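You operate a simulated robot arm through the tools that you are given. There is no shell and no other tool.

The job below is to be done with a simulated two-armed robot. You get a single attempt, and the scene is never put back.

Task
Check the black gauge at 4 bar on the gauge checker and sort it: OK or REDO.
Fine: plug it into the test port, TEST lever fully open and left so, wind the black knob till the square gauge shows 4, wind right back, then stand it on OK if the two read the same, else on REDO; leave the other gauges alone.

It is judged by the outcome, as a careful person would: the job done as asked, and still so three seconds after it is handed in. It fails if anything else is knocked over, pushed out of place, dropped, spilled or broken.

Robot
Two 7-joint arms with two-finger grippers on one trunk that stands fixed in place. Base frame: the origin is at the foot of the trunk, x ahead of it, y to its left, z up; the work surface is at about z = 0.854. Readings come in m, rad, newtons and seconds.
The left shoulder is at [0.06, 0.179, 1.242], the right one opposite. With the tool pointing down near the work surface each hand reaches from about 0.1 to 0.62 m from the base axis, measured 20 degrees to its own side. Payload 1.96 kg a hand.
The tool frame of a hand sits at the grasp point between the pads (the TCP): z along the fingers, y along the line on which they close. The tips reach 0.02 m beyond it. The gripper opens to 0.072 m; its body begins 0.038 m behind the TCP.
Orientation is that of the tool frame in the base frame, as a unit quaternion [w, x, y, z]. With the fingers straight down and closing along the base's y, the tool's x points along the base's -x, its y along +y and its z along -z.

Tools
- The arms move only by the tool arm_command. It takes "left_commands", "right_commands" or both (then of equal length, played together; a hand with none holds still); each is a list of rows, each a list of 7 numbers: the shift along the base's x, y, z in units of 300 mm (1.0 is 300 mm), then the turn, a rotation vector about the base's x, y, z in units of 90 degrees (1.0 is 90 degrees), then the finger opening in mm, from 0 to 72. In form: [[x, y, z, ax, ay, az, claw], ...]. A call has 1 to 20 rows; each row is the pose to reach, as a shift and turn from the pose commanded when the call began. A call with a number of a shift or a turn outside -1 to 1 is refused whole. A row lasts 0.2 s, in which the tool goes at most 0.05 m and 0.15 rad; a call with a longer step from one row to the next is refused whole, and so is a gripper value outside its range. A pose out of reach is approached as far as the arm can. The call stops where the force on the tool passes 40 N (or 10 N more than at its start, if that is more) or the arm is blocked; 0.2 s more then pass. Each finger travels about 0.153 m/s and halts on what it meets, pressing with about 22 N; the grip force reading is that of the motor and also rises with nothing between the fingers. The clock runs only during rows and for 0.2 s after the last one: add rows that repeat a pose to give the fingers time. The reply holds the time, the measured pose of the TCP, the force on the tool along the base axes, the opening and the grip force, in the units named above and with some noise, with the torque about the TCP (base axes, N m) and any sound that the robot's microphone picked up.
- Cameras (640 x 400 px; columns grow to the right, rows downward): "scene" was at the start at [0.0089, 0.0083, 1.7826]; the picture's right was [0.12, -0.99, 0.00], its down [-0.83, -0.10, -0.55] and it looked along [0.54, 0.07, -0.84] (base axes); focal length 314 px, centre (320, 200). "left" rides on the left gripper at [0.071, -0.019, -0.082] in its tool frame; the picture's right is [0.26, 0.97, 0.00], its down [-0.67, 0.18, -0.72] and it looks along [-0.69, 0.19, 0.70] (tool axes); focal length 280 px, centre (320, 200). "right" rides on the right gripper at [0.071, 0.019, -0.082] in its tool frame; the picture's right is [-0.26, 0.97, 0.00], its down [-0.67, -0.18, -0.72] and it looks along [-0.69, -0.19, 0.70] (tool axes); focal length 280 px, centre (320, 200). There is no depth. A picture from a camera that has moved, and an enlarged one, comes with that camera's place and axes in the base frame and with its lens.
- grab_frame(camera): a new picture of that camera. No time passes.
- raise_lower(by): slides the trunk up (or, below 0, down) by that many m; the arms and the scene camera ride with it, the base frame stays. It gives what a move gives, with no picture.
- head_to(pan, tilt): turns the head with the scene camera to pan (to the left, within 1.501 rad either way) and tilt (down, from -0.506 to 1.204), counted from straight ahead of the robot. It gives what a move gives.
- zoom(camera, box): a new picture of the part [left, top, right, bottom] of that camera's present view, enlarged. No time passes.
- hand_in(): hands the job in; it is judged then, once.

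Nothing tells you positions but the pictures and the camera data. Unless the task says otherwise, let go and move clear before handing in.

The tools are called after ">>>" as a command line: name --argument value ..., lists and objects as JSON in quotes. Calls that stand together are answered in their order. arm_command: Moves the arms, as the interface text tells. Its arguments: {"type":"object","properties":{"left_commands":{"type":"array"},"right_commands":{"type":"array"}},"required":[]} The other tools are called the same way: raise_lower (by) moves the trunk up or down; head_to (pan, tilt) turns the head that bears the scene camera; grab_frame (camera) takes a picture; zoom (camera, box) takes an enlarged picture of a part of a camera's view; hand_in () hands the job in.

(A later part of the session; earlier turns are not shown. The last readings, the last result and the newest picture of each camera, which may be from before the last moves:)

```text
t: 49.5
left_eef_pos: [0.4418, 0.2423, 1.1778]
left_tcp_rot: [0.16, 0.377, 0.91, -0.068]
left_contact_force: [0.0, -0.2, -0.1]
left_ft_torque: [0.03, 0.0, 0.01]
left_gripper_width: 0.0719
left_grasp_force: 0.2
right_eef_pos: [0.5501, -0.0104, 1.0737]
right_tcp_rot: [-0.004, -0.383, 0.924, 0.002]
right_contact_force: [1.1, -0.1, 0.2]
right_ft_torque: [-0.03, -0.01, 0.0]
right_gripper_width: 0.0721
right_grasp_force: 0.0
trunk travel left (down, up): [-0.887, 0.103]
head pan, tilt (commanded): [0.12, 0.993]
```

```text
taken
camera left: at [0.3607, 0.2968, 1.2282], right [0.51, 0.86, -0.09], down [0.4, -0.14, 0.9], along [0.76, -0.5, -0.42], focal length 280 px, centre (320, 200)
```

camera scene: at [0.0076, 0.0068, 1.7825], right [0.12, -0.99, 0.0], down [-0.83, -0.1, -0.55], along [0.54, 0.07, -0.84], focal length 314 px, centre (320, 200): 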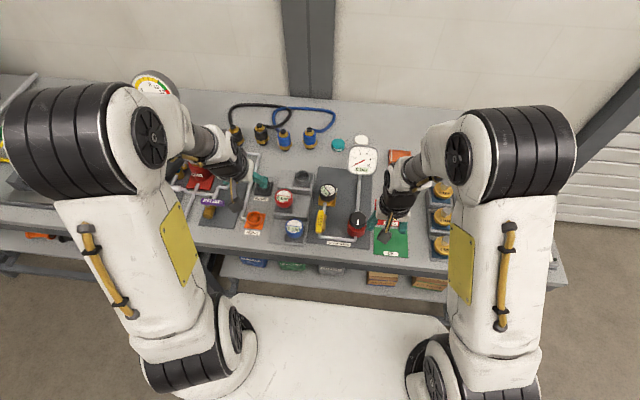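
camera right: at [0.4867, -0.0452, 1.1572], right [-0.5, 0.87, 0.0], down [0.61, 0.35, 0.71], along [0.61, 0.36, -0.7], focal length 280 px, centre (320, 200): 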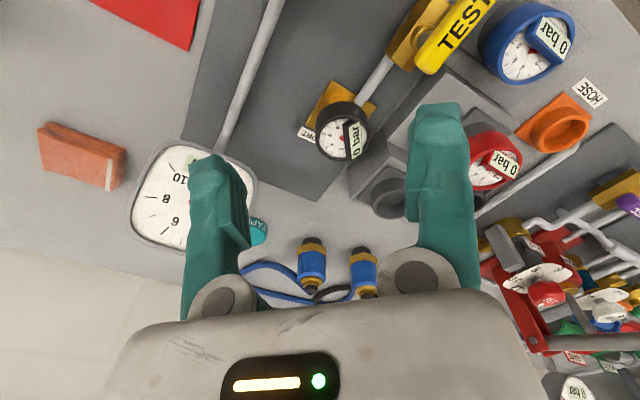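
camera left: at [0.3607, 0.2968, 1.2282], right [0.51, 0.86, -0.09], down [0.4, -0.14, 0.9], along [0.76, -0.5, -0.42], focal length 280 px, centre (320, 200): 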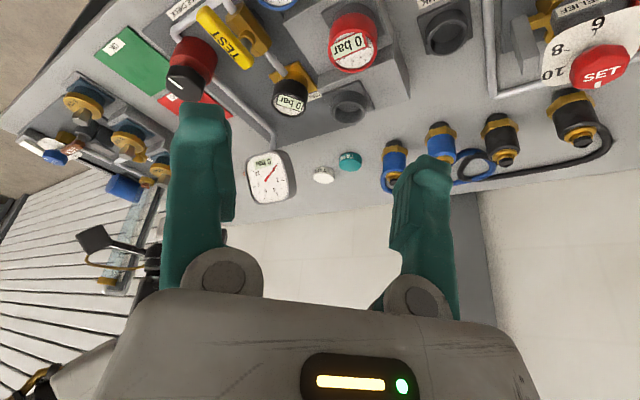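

>>> zoom --camera "right" --box '[280, 70, 420, 200]'

>>> zoom --camera "scene" --box '[295, 165, 365, 235]'

```text
3.08 times, centred on (350, 135) of right
camera zoom: at [0.4867, -0.0452, 1.1572], right [-0.5, 0.87, 0.0], down [0.61, 0.35, 0.71], along [0.61, 0.36, -0.7], focal length 863 px, centre (228, 400)
```

zoom: 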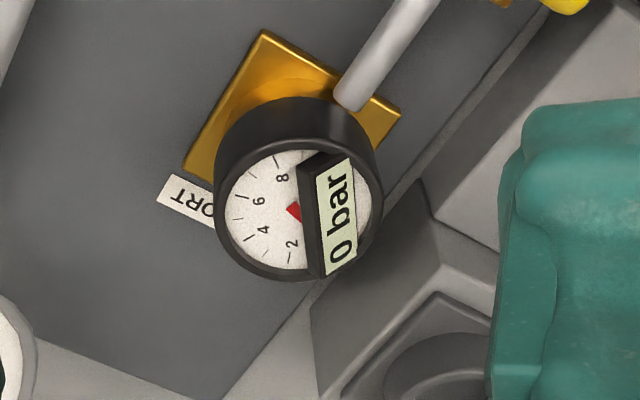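

```text
5.71 times, centred on (330, 200) of scene
camera zoom: at [0.0093, 0.0085, 1.7826], right [0.12, -0.99, 0.0], down [-0.83, -0.1, -0.55], along [0.54, 0.07, -0.84], focal length 1796 px, centre (263, 200)
```

zoom: 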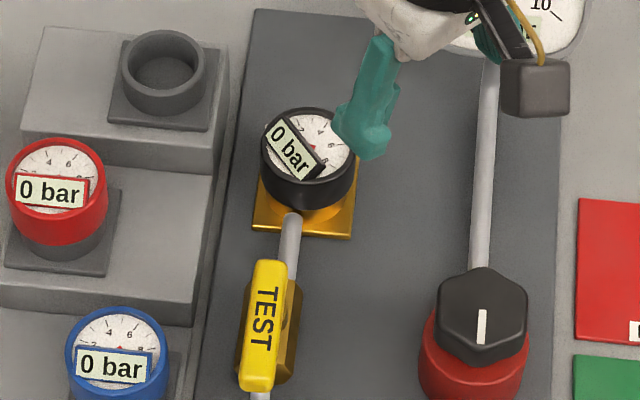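

The gauge is at about (0.614, 0.056) with its top near z 0.909. I'll tilt the right hand forward about 23° and bring it above the gauge.

>>> arm_command --right_commands '[[0.053, 0.055, -0.04, 0.045, -0.045, 0, 72], [0.107, 0.11, -0.1, 0.09, -0.09, 0, 72], [0.16, 0.165, -0.17, 0.135, -0.135, 0, 72], [0.213, 0.221, -0.24, 0.18, -0.18, 0, 72], [0.213, 0.221, -0.24, 0.18, -0.18, 0, 72]]'

>>> grab_frame --camera "right"

>>> grab_frame --camera "left"

>>> zoom --camera "scene" --box '[295, 150, 375, 230]'

```text
t: 50.7
left_eef_pos: [0.4402, 0.2446, 1.1784]
left_tcp_rot: [0.161, 0.376, 0.91, -0.066]
left_contact_force: [-0.5, 0.1, -0.6]
left_ft_torque: [-0.02, -0.03, 0.01]
left_gripper_width: 0.072
left_grasp_force: 0.1
right_eef_pos: [0.6155, 0.0559, 1.002]
right_tcp_rot: [0.182, -0.375, 0.906, 0.078]
right_contact_force: [-0.2, 0.5, -0.1]
right_ft_torque: [-0.03, 0.0, 0.0]
right_gripper_width: 0.072
right_grasp_force: 0.0
trunk travel left (down, up): [-0.887, 0.103]
head pan, tilt (commanded): [0.12, 0.993]
```

```text
taken
camera right: at [0.5323, 0.0037, 1.0508], right [-0.51, 0.85, 0.11], down [0.38, 0.11, 0.92], along [0.77, 0.51, -0.38], focal length 280 px, centre (320, 200)
```

right: 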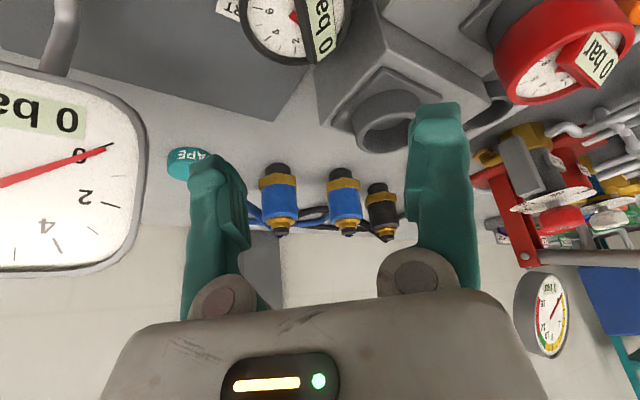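

```text
taken
camera left: at [0.3602, 0.2968, 1.2284], right [0.51, 0.86, -0.09], down [0.4, -0.14, 0.9], along [0.76, -0.5, -0.42], focal length 280 px, centre (320, 200)
```

left: 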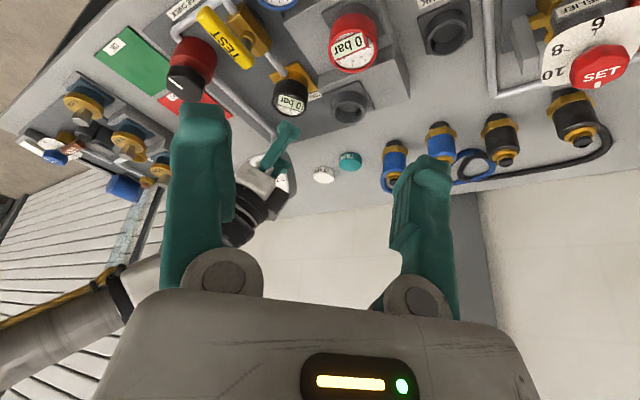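

```text
5.00 times, centred on (335, 190) of scene
camera zoom: at [0.0086, 0.0084, 1.7826], right [0.12, -0.99, 0.0], down [-0.83, -0.1, -0.55], along [0.54, 0.07, -0.84], focal length 1571 px, centre (245, 250)
```

zoom: 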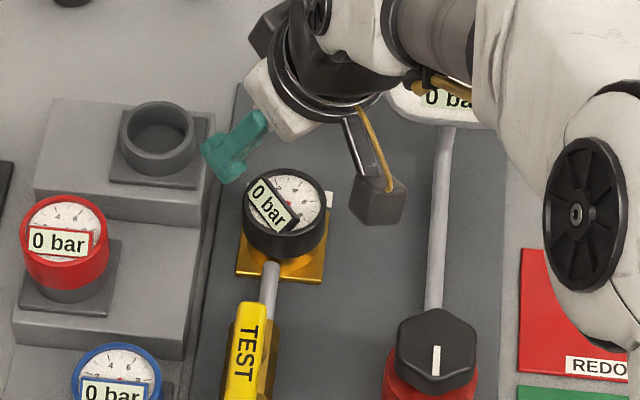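

Aligned to within a millimetre. I'll lower partway with open fingers and check clearances.

>>> arm_command --right_commands '[[-0.003, 0, -0.08, 0, 0, 0, 72], [-0.003, 0, -0.16, 0, 0, 0, 72], [-0.003, 0, -0.23, 0, 0, 0, 72], [-0.003, 0, -0.27, 0, 0, 0, 72], [-0.003, 0, -0.27, 0, 0, 0, 72]]'

>>> grab_frame --camera "right"

>>> zoom --camera "left" --box '[200, 40, 360, 200]'

>>> zoom --camera "scene" --box '[295, 150, 375, 230]'

```text
t: 51.9
left_eef_pos: [0.4399, 0.2434, 1.1772]
left_tcp_rot: [0.16, 0.377, 0.91, -0.066]
left_contact_force: [0.3, 0.4, 0.2]
left_ft_torque: [-0.01, 0.03, 0.02]
left_gripper_width: 0.072
left_grasp_force: 0.0
right_eef_pos: [0.6122, 0.0538, 0.9226]
right_tcp_rot: [0.181, -0.376, 0.906, 0.077]
right_contact_force: [0.3, 0.0, 0.6]
right_ft_torque: [0.01, 0.03, 0.01]
right_gripper_width: 0.0722
right_grasp_force: 0.1
trunk travel left (down, up): [-0.887, 0.103]
head pan, tilt (commanded): [0.12, 0.993]
```

```text
taken
camera right: at [0.5305, 0.0005, 0.9719], right [-0.51, 0.85, 0.11], down [0.38, 0.11, 0.92], along [0.77, 0.51, -0.38], focal length 280 px, centre (320, 200)
```

right: 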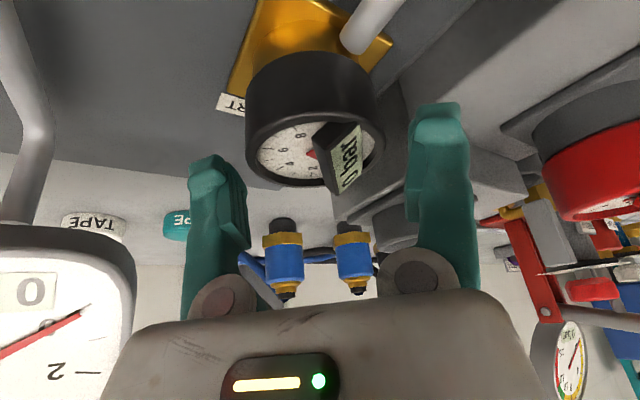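

```text
2.50 times, centred on (280, 120) of left
camera zoom: at [0.3604, 0.2967, 1.2283], right [0.51, 0.86, -0.09], down [0.4, -0.14, 0.9], along [0.76, -0.5, -0.42], focal length 701 px, centre (420, 400)
```

zoom: 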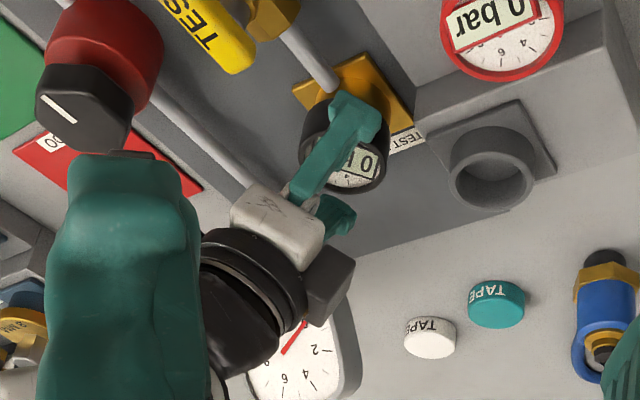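

```text
5.00 times, centred on (335, 190) of scene
camera zoom: at [0.0088, 0.0084, 1.7826], right [0.12, -0.99, 0.0], down [-0.83, -0.1, -0.55], along [0.54, 0.07, -0.84], focal length 1571 px, centre (245, 250)
```

zoom: 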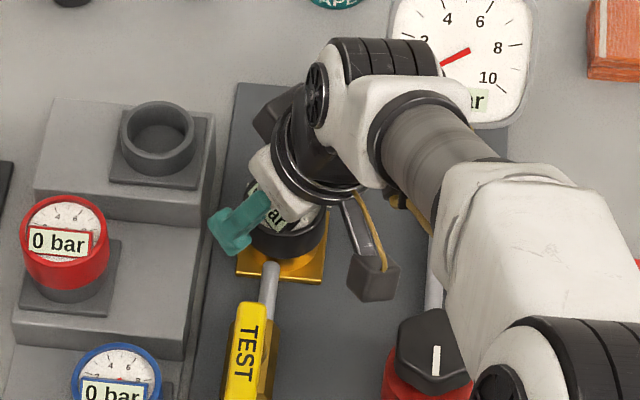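

Clear on both sides. I'll go down the last 2 cm and close on the gauge head.

>>> arm_command --right_commands '[[0.002, 0.002, -0.035, 0, 0, 0, 72], [0.003, 0.003, -0.075, 0, 0, 0, 72], [0.003, 0.003, -0.075, 0, 0, 0, 72]]'

>>> grab_frame --camera "right"

>>> zoom --camera "left" --box '[220, 50, 340, 170]'

```text
t: 52.7
left_eef_pos: [0.4393, 0.244, 1.178]
left_tcp_rot: [0.162, 0.377, 0.91, -0.067]
left_contact_force: [-0.2, 0.8, 0.4]
left_ft_torque: [0.0, 0.01, -0.01]
left_gripper_width: 0.0718
left_grasp_force: 0.1
right_eef_pos: [0.6054, 0.0486, 0.9078]
right_tcp_rot: [0.181, -0.376, 0.906, 0.077]
right_contact_force: [-0.7, -0.1, -0.2]
right_ft_torque: [0.03, 0.0, 0.01]
right_gripper_width: 0.0717
right_grasp_force: 0.1
right hand out of reach, approached as far as the arm can: row 1, 2, 3
trunk travel left (down, up): [-0.887, 0.103]
head pan, tilt (commanded): [0.12, 0.993]
```

```text
taken
camera right: at [0.5241, -0.0051, 0.9561], right [-0.51, 0.85, 0.11], down [0.38, 0.11, 0.92], along [0.77, 0.51, -0.38], focal length 280 px, centre (320, 200)
```

right: 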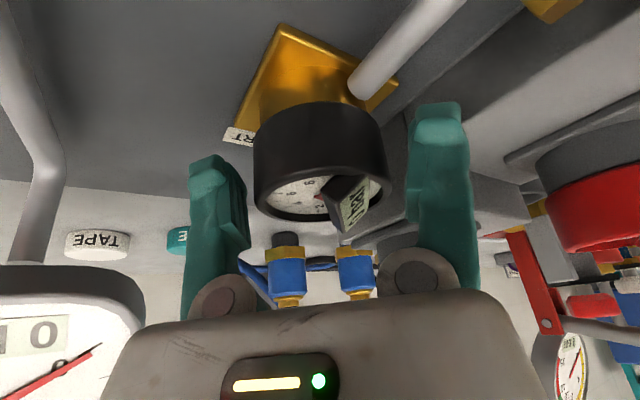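

```text
3.33 times, centred on (280, 110) of left
camera zoom: at [0.3604, 0.2969, 1.2283], right [0.51, 0.86, -0.09], down [0.4, -0.14, 0.9], along [0.76, -0.5, -0.42], focal length 935 px, centre (453, 500)
```

zoom: 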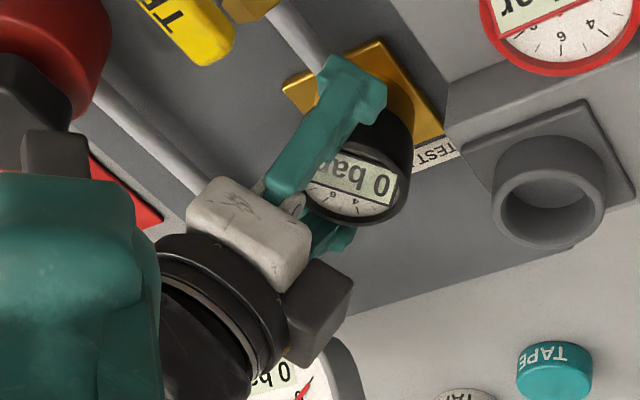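

The right hand falls about 1 cm short here at this tilt. I'll lift clear, adjust to a slightly larger tilt, and then lower the trunk a little for more reach.

>>> arm_command --right_commands '[[0, 0, 0.1, 0, 0, 0, 72], [0, 0, 0.2, 0, 0, 0, 72], [0, 0, 0.3, 0, 0, 0, 72], [0, 0, 0.42, 0.02, -0.024, -0.028, 72], [0, 0, 0.5, 0.041, -0.0488, -0.0556, 72], [0, 0, 0.5, 0.041, -0.0488, -0.0556, 72]]'

>>> grab_frame --camera "scene"

```text
t: 54.1
left_eef_pos: [0.4414, 0.2431, 1.1774]
left_tcp_rot: [0.16, 0.377, 0.91, -0.067]
left_contact_force: [-0.2, -0.2, -0.5]
left_ft_torque: [0.02, 0.01, -0.02]
left_gripper_width: 0.0721
left_grasp_force: 0.0
right_eef_pos: [0.6055, 0.0474, 1.0571]
right_tcp_rot: [0.23, -0.333, 0.91, 0.084]
right_contact_force: [0.5, 0.2, 0.9]
right_ft_torque: [0.02, -0.03, 0.01]
right_gripper_width: 0.0719
right_grasp_force: 0.1
trunk travel left (down, up): [-0.887, 0.103]
head pan, tilt (commanded): [0.12, 0.993]
```

```text
taken
camera scene: at [0.0096, 0.0085, 1.7826], right [0.12, -0.99, 0.0], down [-0.83, -0.1, -0.55], along [0.54, 0.07, -0.84], focal length 314 px, centre (320, 200)
```

scene: 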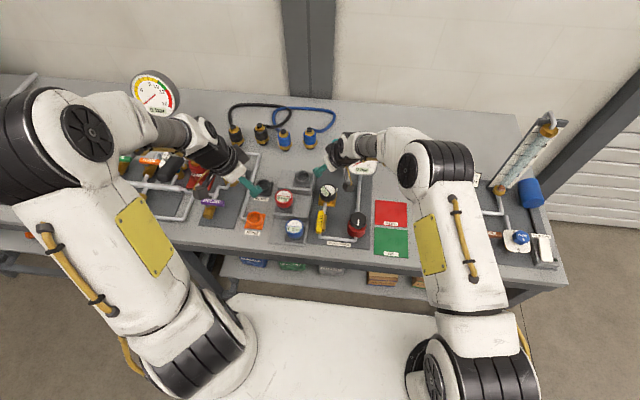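

>>> raise_lower --by -0.06

>>> grab_frame --camera "right"

>>> grab_frame --camera "scene"

```text
t: 55.1
left_eef_pos: [0.4406, 0.2428, 1.1174]
left_tcp_rot: [0.16, 0.377, 0.91, -0.066]
left_contact_force: [-0.2, -0.2, 0.6]
left_ft_torque: [0.01, -0.01, -0.04]
left_gripper_width: 0.0719
left_grasp_force: 0.1
right_eef_pos: [0.6054, 0.0481, 0.9962]
right_tcp_rot: [0.231, -0.332, 0.911, 0.084]
right_contact_force: [-0.7, -0.4, -0.3]
right_ft_torque: [-0.01, 0.02, -0.05]
right_gripper_width: 0.0721
right_grasp_force: 0.0
trunk travel left (down, up): [-0.827, 0.163]
head pan, tilt (commanded): [0.12, 0.993]
```

```text
taken
camera right: at [0.5149, -0.0006, 1.0346], right [-0.45, 0.89, 0.12], down [0.31, 0.02, 0.95], along [0.84, 0.46, -0.29], focal length 280 px, centre (320, 200)
```

right: 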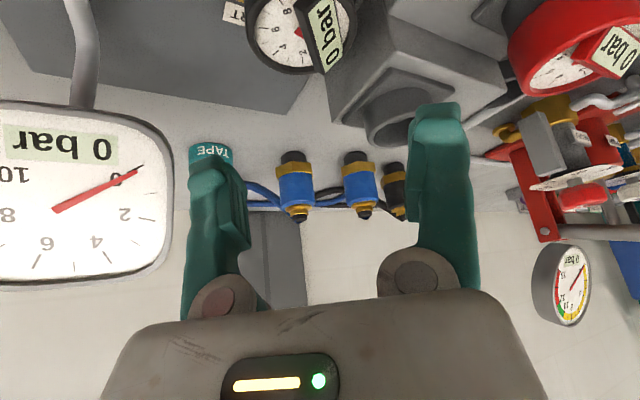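

```text
taken
camera scene: at [0.0087, 0.0083, 1.7226], right [0.12, -0.99, 0.0], down [-0.83, -0.1, -0.55], along [0.54, 0.07, -0.84], focal length 314 px, centre (320, 200)
```

scene: 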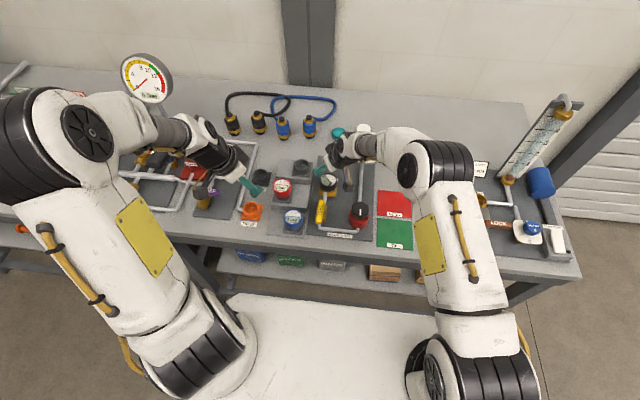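

Everything checks out: the gauge should be at (0.614, 0.056). I'll move over it and come down again.

>>> arm_command --right_commands '[[0.015, 0.012, -0.06, 0, 0, 0, 72], [0.03, 0.023, -0.12, 0, 0, 0, 72], [0.03, 0.023, -0.18, 0, 0, 0, 72], [0.03, 0.023, -0.24, 0, 0, 0, 72], [0.03, 0.023, -0.24, 0, 0, 0, 72]]'

>>> grab_frame --camera "right"

>>> zoom --camera "scene" --box '[295, 150, 375, 230]'

```text
t: 56.3
left_eef_pos: [0.4402, 0.2426, 1.1164]
left_tcp_rot: [0.161, 0.377, 0.91, -0.066]
left_contact_force: [0.5, -0.8, 0.3]
left_ft_torque: [-0.01, 0.0, -0.04]
left_gripper_width: 0.072
left_grasp_force: 0.1
right_eef_pos: [0.6145, 0.0583, 0.9246]
right_tcp_rot: [0.231, -0.332, 0.911, 0.083]
right_contact_force: [-0.4, 0.8, 0.3]
right_ft_torque: [-0.01, 0.01, 0.0]
right_gripper_width: 0.0719
right_grasp_force: 0.1
trunk travel left (down, up): [-0.827, 0.163]
head pan, tilt (commanded): [0.12, 0.993]
```

```text
taken
camera right: at [0.5244, 0.0078, 0.963], right [-0.45, 0.89, 0.12], down [0.31, 0.02, 0.95], along [0.84, 0.46, -0.29], focal length 280 px, centre (320, 200)
```

right: 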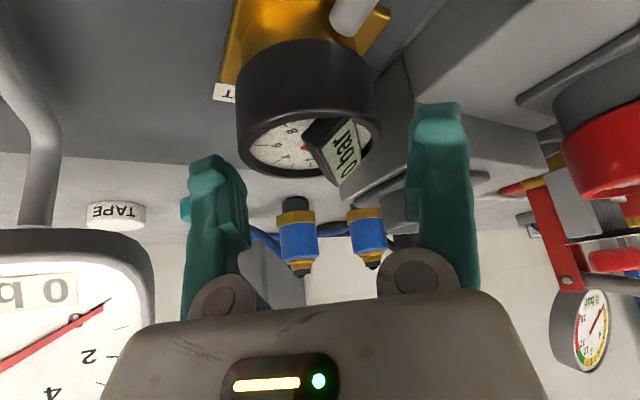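

```text
5.00 times, centred on (335, 190) of scene
camera zoom: at [0.0087, 0.0084, 1.7226], right [0.12, -0.99, 0.0], down [-0.83, -0.1, -0.55], along [0.54, 0.07, -0.84], focal length 1571 px, centre (245, 250)
```

zoom: 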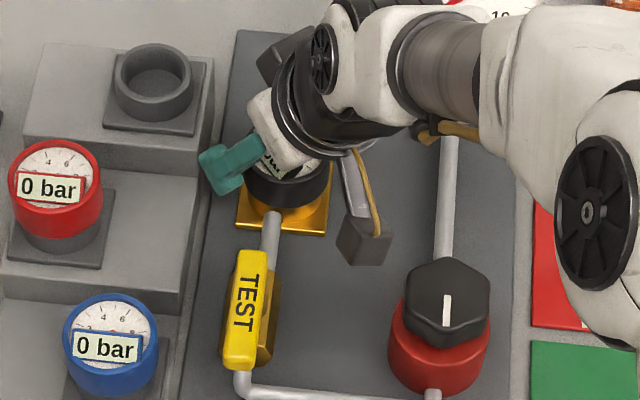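

In reach now. I'll shift 2.5 mm sideways to centre, then descend to gripping height.

>>> arm_command --right_commands '[[0, -0.008, -0.01, 0, 0, 0, 72], [0, -0.008, -0.045, 0, 0, 0, 72], [0, -0.008, -0.08, 0, 0, 0, 72], [0, -0.008, -0.08, 0, 0, 0, 72]]'

>>> grab_frame --camera "right"

>>> zoom --camera "scene" --box '[295, 150, 375, 230]'

```text
t: 57.3
left_eef_pos: [0.4403, 0.2429, 1.1181]
left_tcp_rot: [0.16, 0.377, 0.91, -0.065]
left_contact_force: [-0.3, 0.3, -0.2]
left_ft_torque: [0.0, -0.02, -0.04]
left_gripper_width: 0.0721
left_grasp_force: 0.1
right_eef_pos: [0.6136, 0.0542, 0.901]
right_tcp_rot: [0.23, -0.333, 0.911, 0.084]
right_contact_force: [-0.6, -0.3, 0.0]
right_ft_torque: [-0.02, 0.02, -0.03]
right_gripper_width: 0.0722
right_grasp_force: 0.1
trunk travel left (down, up): [-0.827, 0.163]
head pan, tilt (commanded): [0.12, 0.993]
```

```text
taken
camera right: at [0.5235, 0.0047, 0.9393], right [-0.45, 0.89, 0.12], down [0.31, 0.02, 0.95], along [0.84, 0.46, -0.29], focal length 280 px, centre (320, 200)
```

right: 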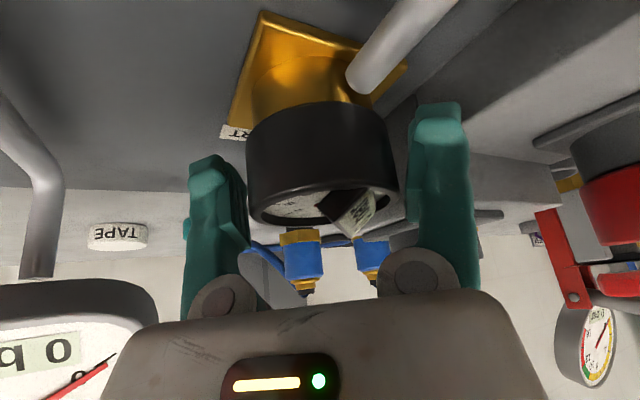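

```text
5.00 times, centred on (335, 190) of scene
camera zoom: at [0.0088, 0.0084, 1.7226], right [0.12, -0.99, 0.0], down [-0.83, -0.1, -0.55], along [0.54, 0.07, -0.84], focal length 1571 px, centre (245, 250)
```

zoom: 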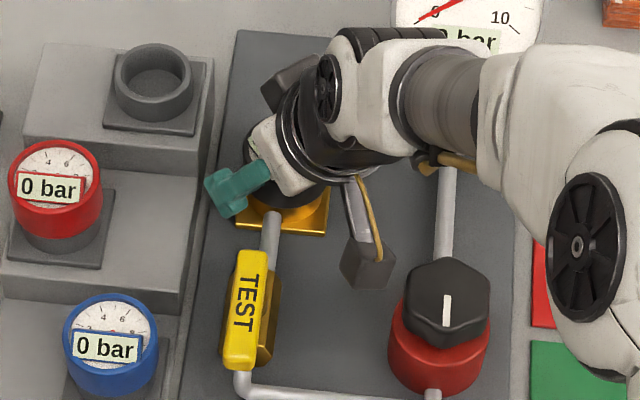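

The gauge head is centred between the fingers. Closing now.

>>> arm_command --right_commands '[[0, 0, 0, 0, 0, 0, 40], [0, 0, 0, 0, 0, 0, 40], [0, 0, 0, 0, 0, 0, 40]]'

>>> grab_frame --camera "right"

```text
t: 58.1
left_eef_pos: [0.4402, 0.243, 1.1176]
left_tcp_rot: [0.162, 0.376, 0.91, -0.066]
left_contact_force: [0.4, 0.0, 0.0]
left_ft_torque: [0.03, -0.01, -0.02]
left_gripper_width: 0.0723
left_grasp_force: 0.0
right_eef_pos: [0.6137, 0.0537, 0.9001]
right_tcp_rot: [0.231, -0.332, 0.911, 0.084]
right_contact_force: [0.0, 0.5, 0.9]
right_ft_torque: [-0.01, -0.03, 0.03]
right_gripper_width: 0.0619
right_grasp_force: 21.8
trunk travel left (down, up): [-0.827, 0.163]
head pan, tilt (commanded): [0.12, 0.993]
```

```text
taken
camera right: at [0.5234, 0.0048, 0.9393], right [-0.45, 0.89, 0.12], down [0.31, 0.02, 0.95], along [0.84, 0.46, -0.29], focal length 280 px, centre (320, 200)
```

right: 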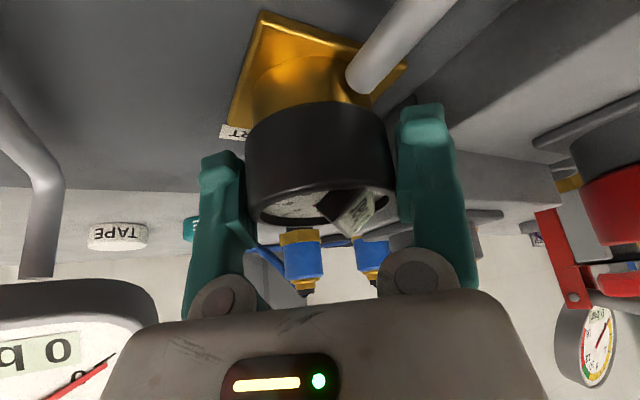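

Gripped at 62 mm with full force. I'll lift straight up slowly out of the port.

>>> arm_command --right_commands '[[0, 0, 0.02, 0, 0, 0, 40], [0, 0, 0.04, 0, 0, 0, 40], [0, 0, 0.07, 0, 0, 0, 40], [0, 0, 0.11, 0, 0, 0, 40], [0, 0, 0.16, 0, 0, 0, 40], [0, 0, 0.22, 0, 0, 0, 40]]'

>>> grab_frame --camera "right"

>>> grab_frame --camera "scene"

>>> zoom --camera "left" --box '[150, 30, 350, 200]'

```text
t: 59.5
left_eef_pos: [0.441, 0.2426, 1.1181]
left_tcp_rot: [0.16, 0.377, 0.91, -0.066]
left_contact_force: [0.0, 0.1, -0.2]
left_ft_torque: [-0.01, -0.01, -0.02]
left_gripper_width: 0.072
left_grasp_force: 0.1
right_eef_pos: [0.6143, 0.0533, 0.9657]
right_tcp_rot: [0.231, -0.333, 0.911, 0.083]
right_contact_force: [-0.5, 0.5, -2.1]
right_ft_torque: [-0.01, 0.01, -0.02]
right_gripper_width: 0.0619
right_grasp_force: 22.2
trunk travel left (down, up): [-0.827, 0.163]
head pan, tilt (commanded): [0.12, 0.993]
```

```text
taken
camera right: at [0.5238, 0.0038, 1.005], right [-0.45, 0.89, 0.12], down [0.31, 0.02, 0.95], along [0.84, 0.46, -0.29], focal length 280 px, centre (320, 200)
```

right: 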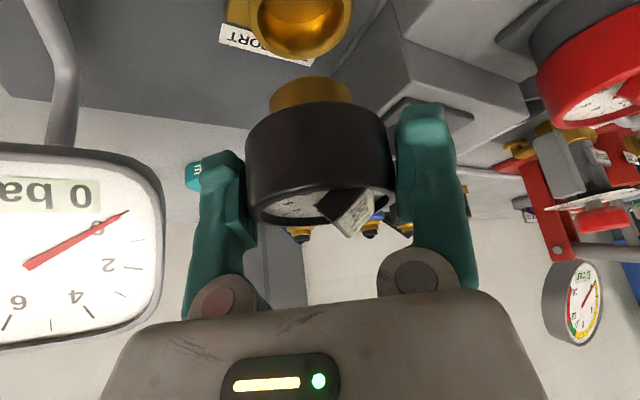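

```text
taken
camera scene: at [0.0088, 0.0083, 1.7225], right [0.12, -0.99, 0.0], down [-0.83, -0.1, -0.55], along [0.54, 0.07, -0.84], focal length 314 px, centre (320, 200)
```

scene: 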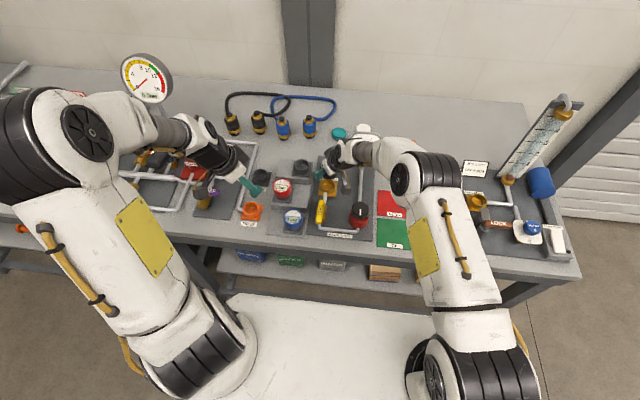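

```text
2.35 times, centred on (250, 115) of left
camera zoom: at [0.3603, 0.2967, 1.1683], right [0.51, 0.86, -0.09], down [0.4, -0.14, 0.9], along [0.76, -0.5, -0.42], focal length 660 px, centre (485, 400)
```

zoom: 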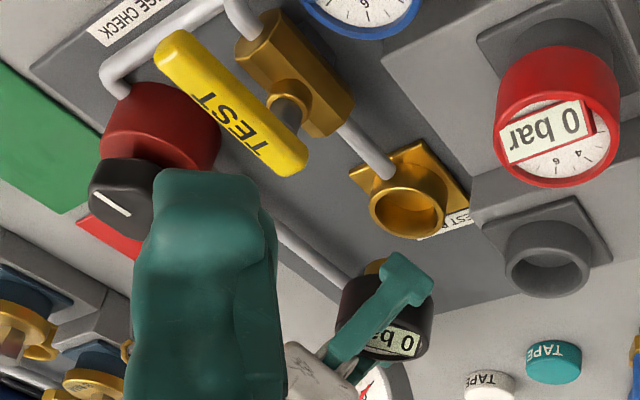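

The gauge is out and held firmly. I'll carry it high over to the REDO pad, centred at about (0.583, -0.167), turning the hand back to face forward on the way.

>>> arm_command --right_commands '[[-0.033, 0, 0.133, 0, 0, -0.03, 40], [-0.1, -0.067, 0.217, 0, 0, -0.09, 40], [-0.147, -0.2, 0.217, 0, 0, -0.16, 40], [-0.147, -0.333, 0.217, 0, 0, -0.23, 40], [-0.147, -0.467, 0.217, 0, 0, -0.3, 40], [-0.133, -0.6, 0.217, 0, 0, -0.375, 40], [-0.103, -0.735, 0.217, 0, 0, -0.444, 40], [-0.103, -0.735, 0.217, 0, 0, -0.444, 40]]'

>>> grab_frame --camera "right"

>>> grab_frame --camera "scene"

>>> grab_frame --camera "left"

```text
t: 61.3
left_eef_pos: [0.4405, 0.2433, 1.1174]
left_tcp_rot: [0.161, 0.377, 0.909, -0.067]
left_contact_force: [-0.2, 0.8, -0.1]
left_ft_torque: [0.03, -0.01, 0.02]
left_gripper_width: 0.0721
left_grasp_force: 0.1
right_eef_pos: [0.5826, -0.1685, 1.0302]
right_tcp_rot: [0.246, -0.001, 0.969, 0.001]
right_contact_force: [1.2, 0.1, -0.5]
right_ft_torque: [0.01, 0.01, -0.01]
right_gripper_width: 0.0616
right_grasp_force: 22.1
trunk travel left (down, up): [-0.827, 0.163]
head pan, tilt (commanded): [0.12, 0.993]
```

```text
taken
camera right: at [0.4801, -0.1477, 1.0687], right [0.23, 0.97, 0.12], down [0.25, -0.18, 0.95], along [0.94, -0.19, -0.29], focal length 280 px, centre (320, 200)
```

right: 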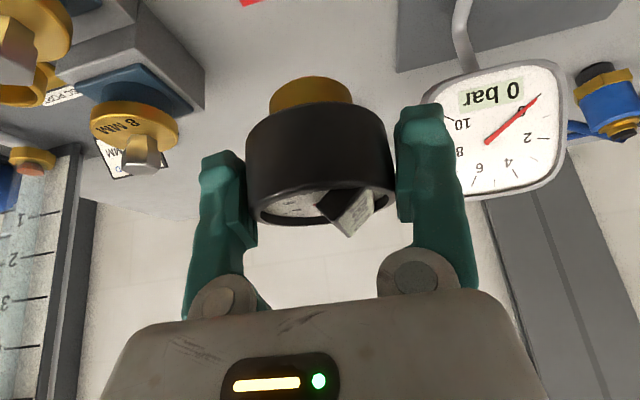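

```text
taken
camera scene: at [0.0089, 0.0091, 1.7226], right [0.12, -0.99, 0.0], down [-0.83, -0.1, -0.55], along [0.54, 0.07, -0.84], focal length 314 px, centre (320, 200)
```

scene: 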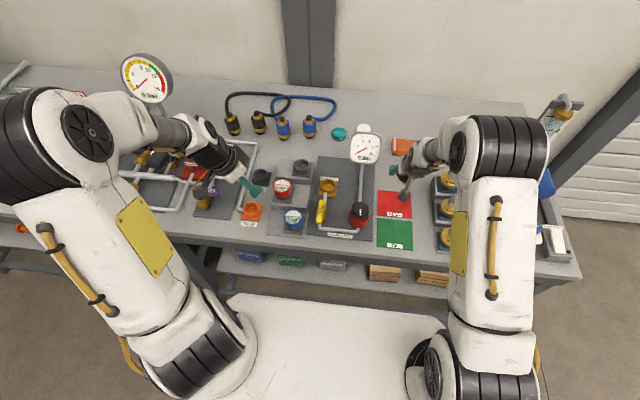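

```text
taken
camera left: at [0.3604, 0.2972, 1.1682], right [0.51, 0.86, -0.09], down [0.4, -0.14, 0.9], along [0.76, -0.5, -0.42], focal length 280 px, centre (320, 200)
```

left: 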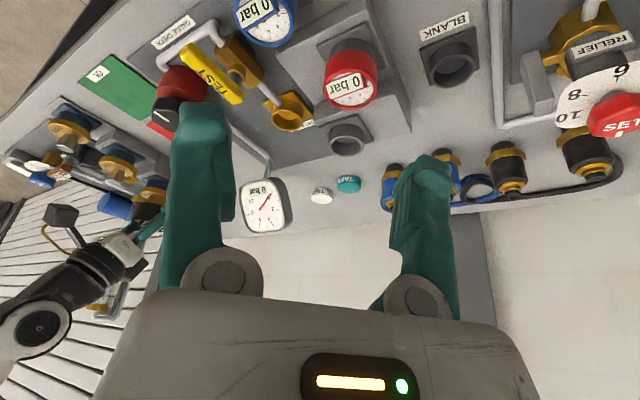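

>>> zoom --camera "scene" --box '[350, 150, 450, 260]'

>>> zoom --camera "right" --box '[200, 0, 440, 260]'

```text
3.64 times, centred on (400, 205) of scene
camera zoom: at [0.0089, 0.0091, 1.7226], right [0.12, -0.99, 0.0], down [-0.83, -0.1, -0.55], along [0.54, 0.07, -0.84], focal length 1143 px, centre (29, 182)
```

zoom: 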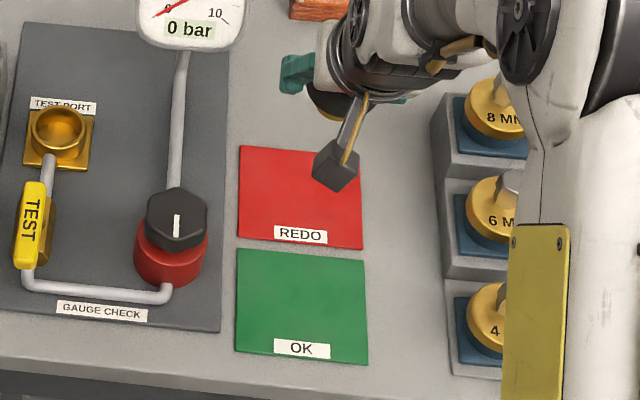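

```text
1.54 times, centred on (320, 130) of right
camera zoom: at [0.4801, -0.1477, 1.0687], right [0.23, 0.97, 0.12], down [0.25, -0.18, 0.95], along [0.94, -0.19, -0.29], focal length 431 px, centre (320, 308)
```

zoom: 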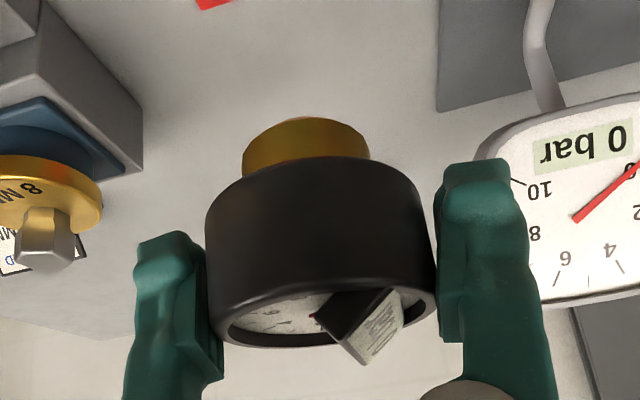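

The REDO pad's centre is at (0.583, -0.167), right below. I'll descend to just above the pad, then touch down slowly.

>>> arm_command --right_commands '[[0, 0.003, -0.1, 0, 0, 0, 40], [0, 0.005, -0.2, 0, 0, 0, 40], [0, 0.005, -0.3, 0, 0, 0, 40], [0, 0.005, -0.37, 0, 0, 0, 40], [0, 0.005, -0.4, 0, 0, 0, 40]]'

>>> grab_frame --camera "right"

>>> zoom --camera "scene" --box '[350, 150, 450, 260]'

```text
t: 62.5
left_eef_pos: [0.442, 0.2429, 1.118]
left_tcp_rot: [0.16, 0.376, 0.91, -0.066]
left_contact_force: [0.0, -0.4, -0.1]
left_ft_torque: [-0.03, 0.0, 0.03]
left_gripper_width: 0.072
left_grasp_force: 0.1
right_eef_pos: [0.5824, -0.1662, 0.911]
right_tcp_rot: [0.245, -0.001, 0.969, 0.001]
right_contact_force: [0.5, 0.1, -1.5]
right_ft_torque: [-0.01, 0.03, 0.03]
right_gripper_width: 0.0615
right_grasp_force: 21.8
trunk travel left (down, up): [-0.827, 0.163]
head pan, tilt (commanded): [0.12, 0.993]
```

```text
taken
camera right: at [0.4802, -0.1448, 0.9502], right [0.23, 0.97, 0.12], down [0.25, -0.18, 0.95], along [0.94, -0.18, -0.29], focal length 280 px, centre (320, 200)
```

right: 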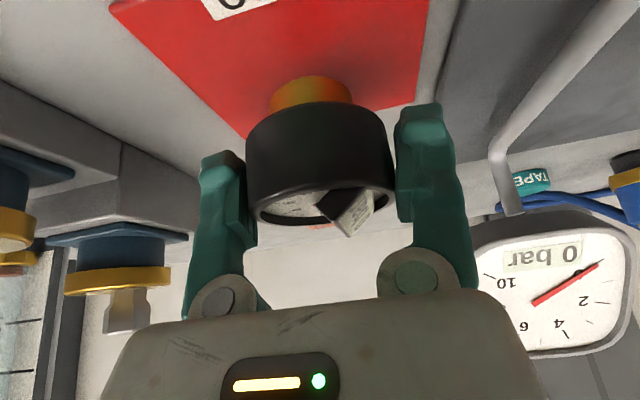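

```text
3.64 times, centred on (400, 205) of scene
camera zoom: at [0.0091, 0.0084, 1.7226], right [0.12, -0.99, 0.0], down [-0.83, -0.1, -0.55], along [0.54, 0.07, -0.84], focal length 1143 px, centre (29, 182)
```

zoom: 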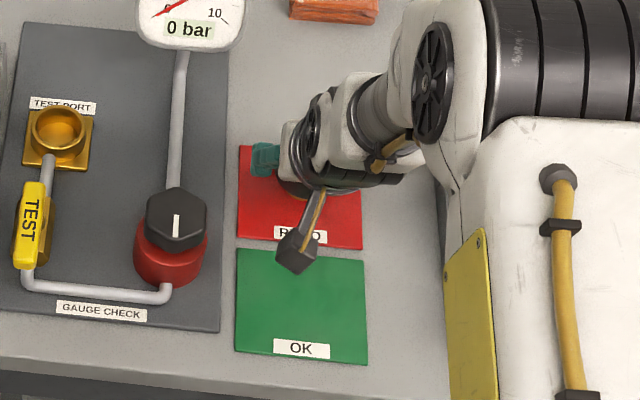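

>>> arm_command --right_commands '[[0, 0, -0.01, 0, 0, 0, 40], [0, 0, -0.02, 0, 0, 0, 40], [0, 0, -0.03, 0, 0, 0, 40]]'

>>> zoom --camera "right" --box '[200, 0, 440, 260]'

```text
t: 63.3
left_eef_pos: [0.4418, 0.2426, 1.1165]
left_tcp_rot: [0.16, 0.377, 0.91, -0.067]
left_contact_force: [-0.3, 0.7, -0.9]
left_ft_torque: [0.03, 0.0, -0.01]
left_gripper_width: 0.072
left_grasp_force: 0.0
right_eef_pos: [0.5828, -0.1649, 0.9007]
right_tcp_rot: [0.245, -0.002, 0.969, 0.001]
right_contact_force: [1.0, 0.5, -1.7]
right_ft_torque: [-0.03, 0.01, -0.01]
right_gripper_width: 0.0614
right_grasp_force: 22.0
trunk travel left (down, up): [-0.827, 0.163]
head pan, tilt (commanded): [0.12, 0.993]
```

```text
1.54 times, centred on (320, 130) of right
camera zoom: at [0.4817, -0.145, 0.9404], right [0.23, 0.97, 0.12], down [0.25, -0.18, 0.95], along [0.94, -0.18, -0.29], focal length 431 px, centre (320, 308)
```

zoom: 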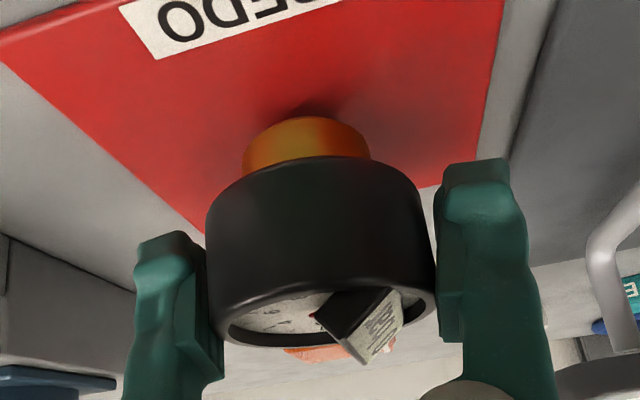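

>>> arm_command --right_commands '[[0, 0, -0.006, 0, 0, 0, 40], [0, 0, -0.012, 0, 0, 0, 40]]'

>>> zoom --camera "right" --box '[200, 0, 440, 260]'

```text
t: 63.9
left_eef_pos: [0.4415, 0.2434, 1.1179]
left_tcp_rot: [0.161, 0.376, 0.91, -0.066]
left_contact_force: [-0.4, 0.5, 0.8]
left_ft_torque: [-0.05, -0.02, 0.0]
left_gripper_width: 0.0718
left_grasp_force: 0.1
right_eef_pos: [0.582, -0.166, 0.8991]
right_tcp_rot: [0.245, -0.002, 0.97, 0.0]
right_contact_force: [-0.8, -0.3, -1.5]
right_ft_torque: [-0.04, 0.03, -0.01]
right_gripper_width: 0.0613
right_grasp_force: 21.6
trunk travel left (down, up): [-0.827, 0.163]
head pan, tilt (commanded): [0.12, 0.993]
```

```text
1.54 times, centred on (320, 130) of right
camera zoom: at [0.4817, -0.1453, 0.937], right [0.23, 0.97, 0.12], down [0.25, -0.18, 0.95], along [0.94, -0.18, -0.29], focal length 431 px, centre (320, 308)
```

zoom: 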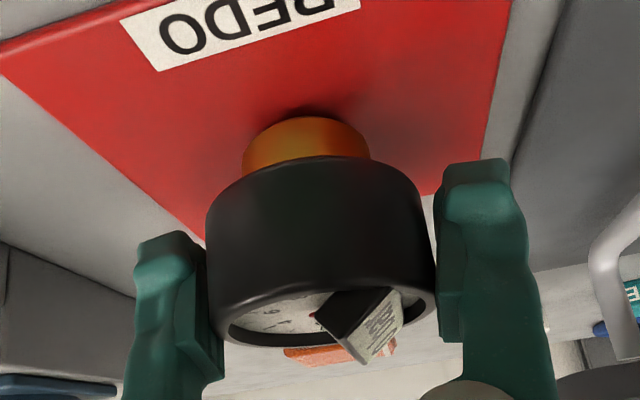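

>>> arm_command --right_commands '[[0, 0, -0.006, 0, 0, 0, 40], [0, 0, -0.012, 0, 0, 0, 40]]'

>>> zoom --camera "right" --box '[200, 0, 440, 260]'

```text
t: 64.5
left_eef_pos: [0.4416, 0.243, 1.1162]
left_tcp_rot: [0.161, 0.377, 0.91, -0.066]
left_contact_force: [0.2, -0.6, -0.2]
left_ft_torque: [-0.04, 0.0, -0.02]
left_gripper_width: 0.0719
left_grasp_force: 0.1
right_eef_pos: [0.5823, -0.1666, 0.8946]
right_tcp_rot: [0.246, -0.002, 0.969, 0.0]
right_contact_force: [-0.1, 0.9, -1.5]
right_ft_torque: [-0.05, 0.05, 0.02]
right_gripper_width: 0.0615
right_grasp_force: 21.8
trunk travel left (down, up): [-0.827, 0.163]
head pan, tilt (commanded): [0.12, 0.993]
```

```text
1.54 times, centred on (320, 130) of right
camera zoom: at [0.4814, -0.1454, 0.9334], right [0.23, 0.97, 0.12], down [0.25, -0.18, 0.95], along [0.94, -0.18, -0.29], focal length 431 px, centre (320, 308)
```

zoom: 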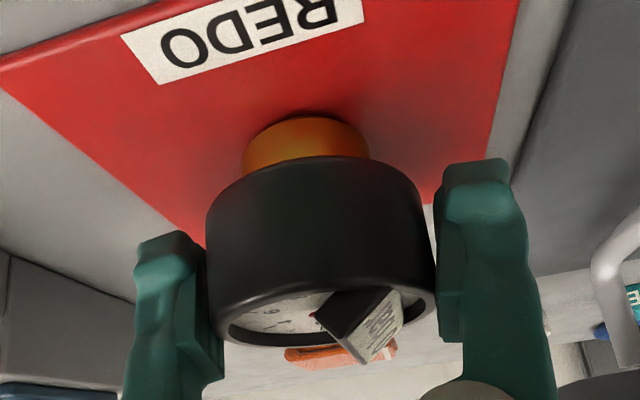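

>>> arm_command --right_commands '[[0, 0, -0.005, 0, 0, 0, 40], [0, 0, -0.01, 0, 0, 0, 40]]'

>>> zoom --camera "right" --box '[200, 0, 440, 260]'

```text
t: 65.1
left_eef_pos: [0.4382, 0.2439, 1.1178]
left_tcp_rot: [0.162, 0.377, 0.91, -0.066]
left_contact_force: [0.6, 0.5, -0.4]
left_ft_torque: [0.01, -0.02, 0.05]
left_gripper_width: 0.072
left_grasp_force: 0.0
right_eef_pos: [0.5823, -0.1651, 0.8944]
right_tcp_rot: [0.247, -0.001, 0.969, 0.0]
right_contact_force: [-0.3, 1.8, 17.6]
right_ft_torque: [0.0, 0.19, 0.0]
right_gripper_width: 0.0614
right_grasp_force: 21.5
trunk travel left (down, up): [-0.827, 0.163]
head pan, tilt (commanded): [0.12, 0.993]
```

```text
1.54 times, centred on (320, 130) of right
camera zoom: at [0.4811, -0.1454, 0.9329], right [0.23, 0.97, 0.13], down [0.25, -0.18, 0.95], along [0.94, -0.18, -0.28], focal length 431 px, centre (320, 308)
```

zoom: 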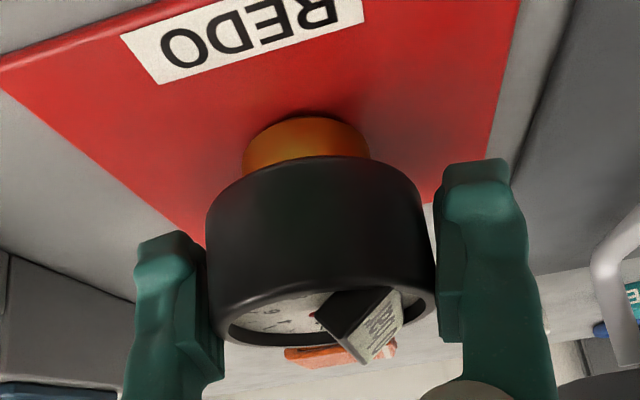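

It touched down on the pad (17 N). I'll ease off the press before opening.

>>> arm_command --right_commands '[[0, 0, 0.007, 0, 0, 0, 40], [0, 0, 0.008, 0, 0, 0, 40]]'

```text
t: 65.7
left_eef_pos: [0.4398, 0.2441, 1.1175]
left_tcp_rot: [0.161, 0.377, 0.91, -0.067]
left_contact_force: [-0.5, 0.1, 0.0]
left_ft_torque: [-0.01, 0.0, -0.02]
left_gripper_width: 0.0721
left_grasp_force: 0.0
right_eef_pos: [0.5837, -0.1661, 0.8946]
right_tcp_rot: [0.246, -0.002, 0.969, -0.001]
right_contact_force: [1.0, 0.4, 10.1]
right_ft_torque: [0.03, -0.04, 0.01]
right_gripper_width: 0.0615
right_grasp_force: 21.9
trunk travel left (down, up): [-0.827, 0.163]
head pan, tilt (commanded): [0.12, 0.993]
```

>>> arm_command --right_commands '[[0, 0, 0.003, 0, 0, 0, 40], [0, 0, 0.004, 0, 0, 0, 40]]'

```text
t: 66.3
left_eef_pos: [0.4408, 0.2443, 1.117]
left_tcp_rot: [0.161, 0.376, 0.91, -0.067]
left_contact_force: [-0.7, -0.3, -0.3]
left_ft_torque: [-0.02, 0.01, -0.01]
left_gripper_width: 0.0718
left_grasp_force: 0.0
right_eef_pos: [0.582, -0.1678, 0.8946]
right_tcp_rot: [0.244, -0.002, 0.97, 0.0]
right_contact_force: [-1.1, 2.2, 5.6]
right_ft_torque: [0.1, -0.08, 0.05]
right_gripper_width: 0.0616
right_grasp_force: 22.4
trunk travel left (down, up): [-0.827, 0.163]
head pan, tilt (commanded): [0.12, 0.993]
```

Only a light press remains. Now I'll open the fingers slowly.

>>> arm_command --right_commands '[[0, 0, 0.003, 0, 0, 0, 40], [0, 0, 0.003, 0, 0, 0, 63], [0, 0, 0.003, 0, 0, 0, 66], [0, 0, 0.003, 0, 0, 0, 69], [0, 0, 0.003, 0, 0, 0, 72], [0, 0, 0.003, 0, 0, 0, 72]]'

>>> grab_frame --camera "right"

>>> zoom --camera "scene" --box '[350, 150, 450, 260]'

```text
t: 67.7
left_eef_pos: [0.4408, 0.2435, 1.1171]
left_tcp_rot: [0.161, 0.377, 0.91, -0.066]
left_contact_force: [-0.4, -0.5, 0.4]
left_ft_torque: [0.0, 0.0, 0.04]
left_gripper_width: 0.0719
left_grasp_force: 0.0
right_eef_pos: [0.5822, -0.1668, 0.8965]
right_tcp_rot: [0.245, -0.002, 0.969, 0.0]
right_contact_force: [0.0, 0.3, 0.5]
right_ft_torque: [-0.02, 0.0, 0.0]
right_gripper_width: 0.0718
right_grasp_force: 0.0
trunk travel left (down, up): [-0.827, 0.163]
head pan, tilt (commanded): [0.12, 0.993]
```

```text
taken
camera right: at [0.4818, -0.1463, 0.9344], right [0.23, 0.97, 0.12], down [0.25, -0.18, 0.95], along [0.94, -0.18, -0.29], focal length 280 px, centre (320, 200)
```

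right: 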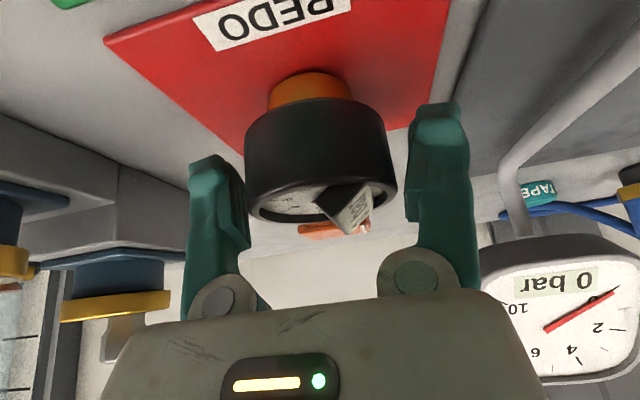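

```text
3.64 times, centred on (400, 205) of scene
camera zoom: at [0.009, 0.0084, 1.7226], right [0.12, -0.99, 0.0], down [-0.83, -0.1, -0.55], along [0.54, 0.07, -0.84], focal length 1143 px, centre (29, 182)
```

zoom: 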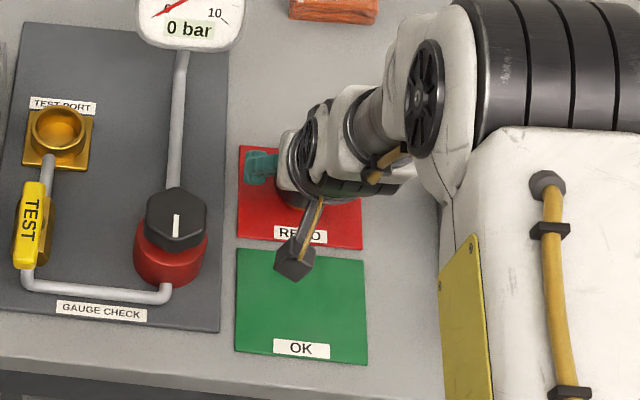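

The gauge stands on REDO by itself, with gaps on both sides of it. I'll withdraw straight up, then back away.

>>> arm_command --right_commands '[[0, 0, 0.03, 0, 0, 0, 72], [0, 0, 0.07, 0, 0, 0, 72], [0, 0, 0.12, 0, 0, 0, 72], [0, 0, 0.19, 0, 0, 0, 72], [0, 0, 0.28, 0, 0, 0, 72], [0, 0, 0.4, 0, 0, 0, 72], [0, 0, 0.52, 0, 0, 0, 72]]'

>>> grab_frame --camera "right"

>>> grab_frame --camera "scene"

```text
t: 69.3
left_eef_pos: [0.4396, 0.2432, 1.1167]
left_tcp_rot: [0.162, 0.377, 0.91, -0.067]
left_contact_force: [0.3, 0.3, 0.7]
left_ft_torque: [0.01, -0.03, 0.02]
left_gripper_width: 0.072
left_grasp_force: 0.1
right_eef_pos: [0.5793, -0.1659, 1.0542]
right_tcp_rot: [0.245, -0.002, 0.969, 0.0]
right_contact_force: [-1.4, 0.3, 0.4]
right_ft_torque: [0.02, 0.03, -0.02]
right_gripper_width: 0.0718
right_grasp_force: 0.0
trunk travel left (down, up): [-0.827, 0.163]
head pan, tilt (commanded): [0.12, 0.993]
```

```text
taken
camera right: at [0.4781, -0.1457, 1.092], right [0.23, 0.97, 0.12], down [0.25, -0.18, 0.95], along [0.94, -0.18, -0.29], focal length 280 px, centre (320, 200)
```

right: 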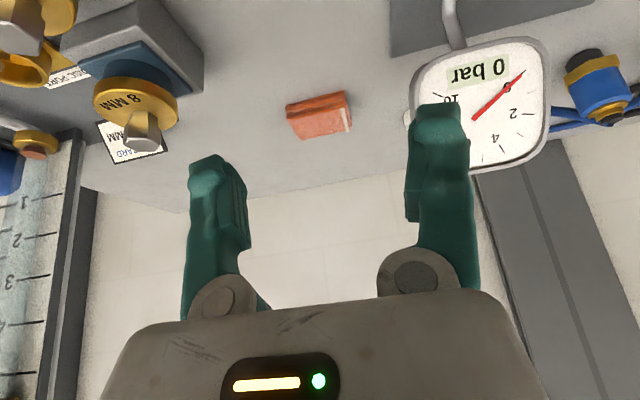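

```text
taken
camera scene: at [0.0078, 0.0085, 1.7225], right [0.12, -0.99, 0.0], down [-0.83, -0.1, -0.55], along [0.54, 0.07, -0.84], focal length 314 px, centre (320, 200)
```

scene: 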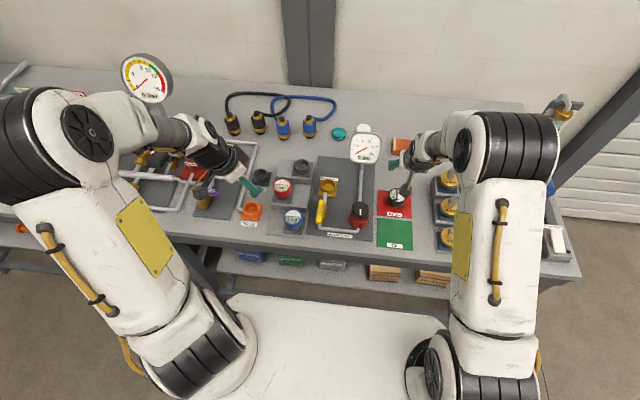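

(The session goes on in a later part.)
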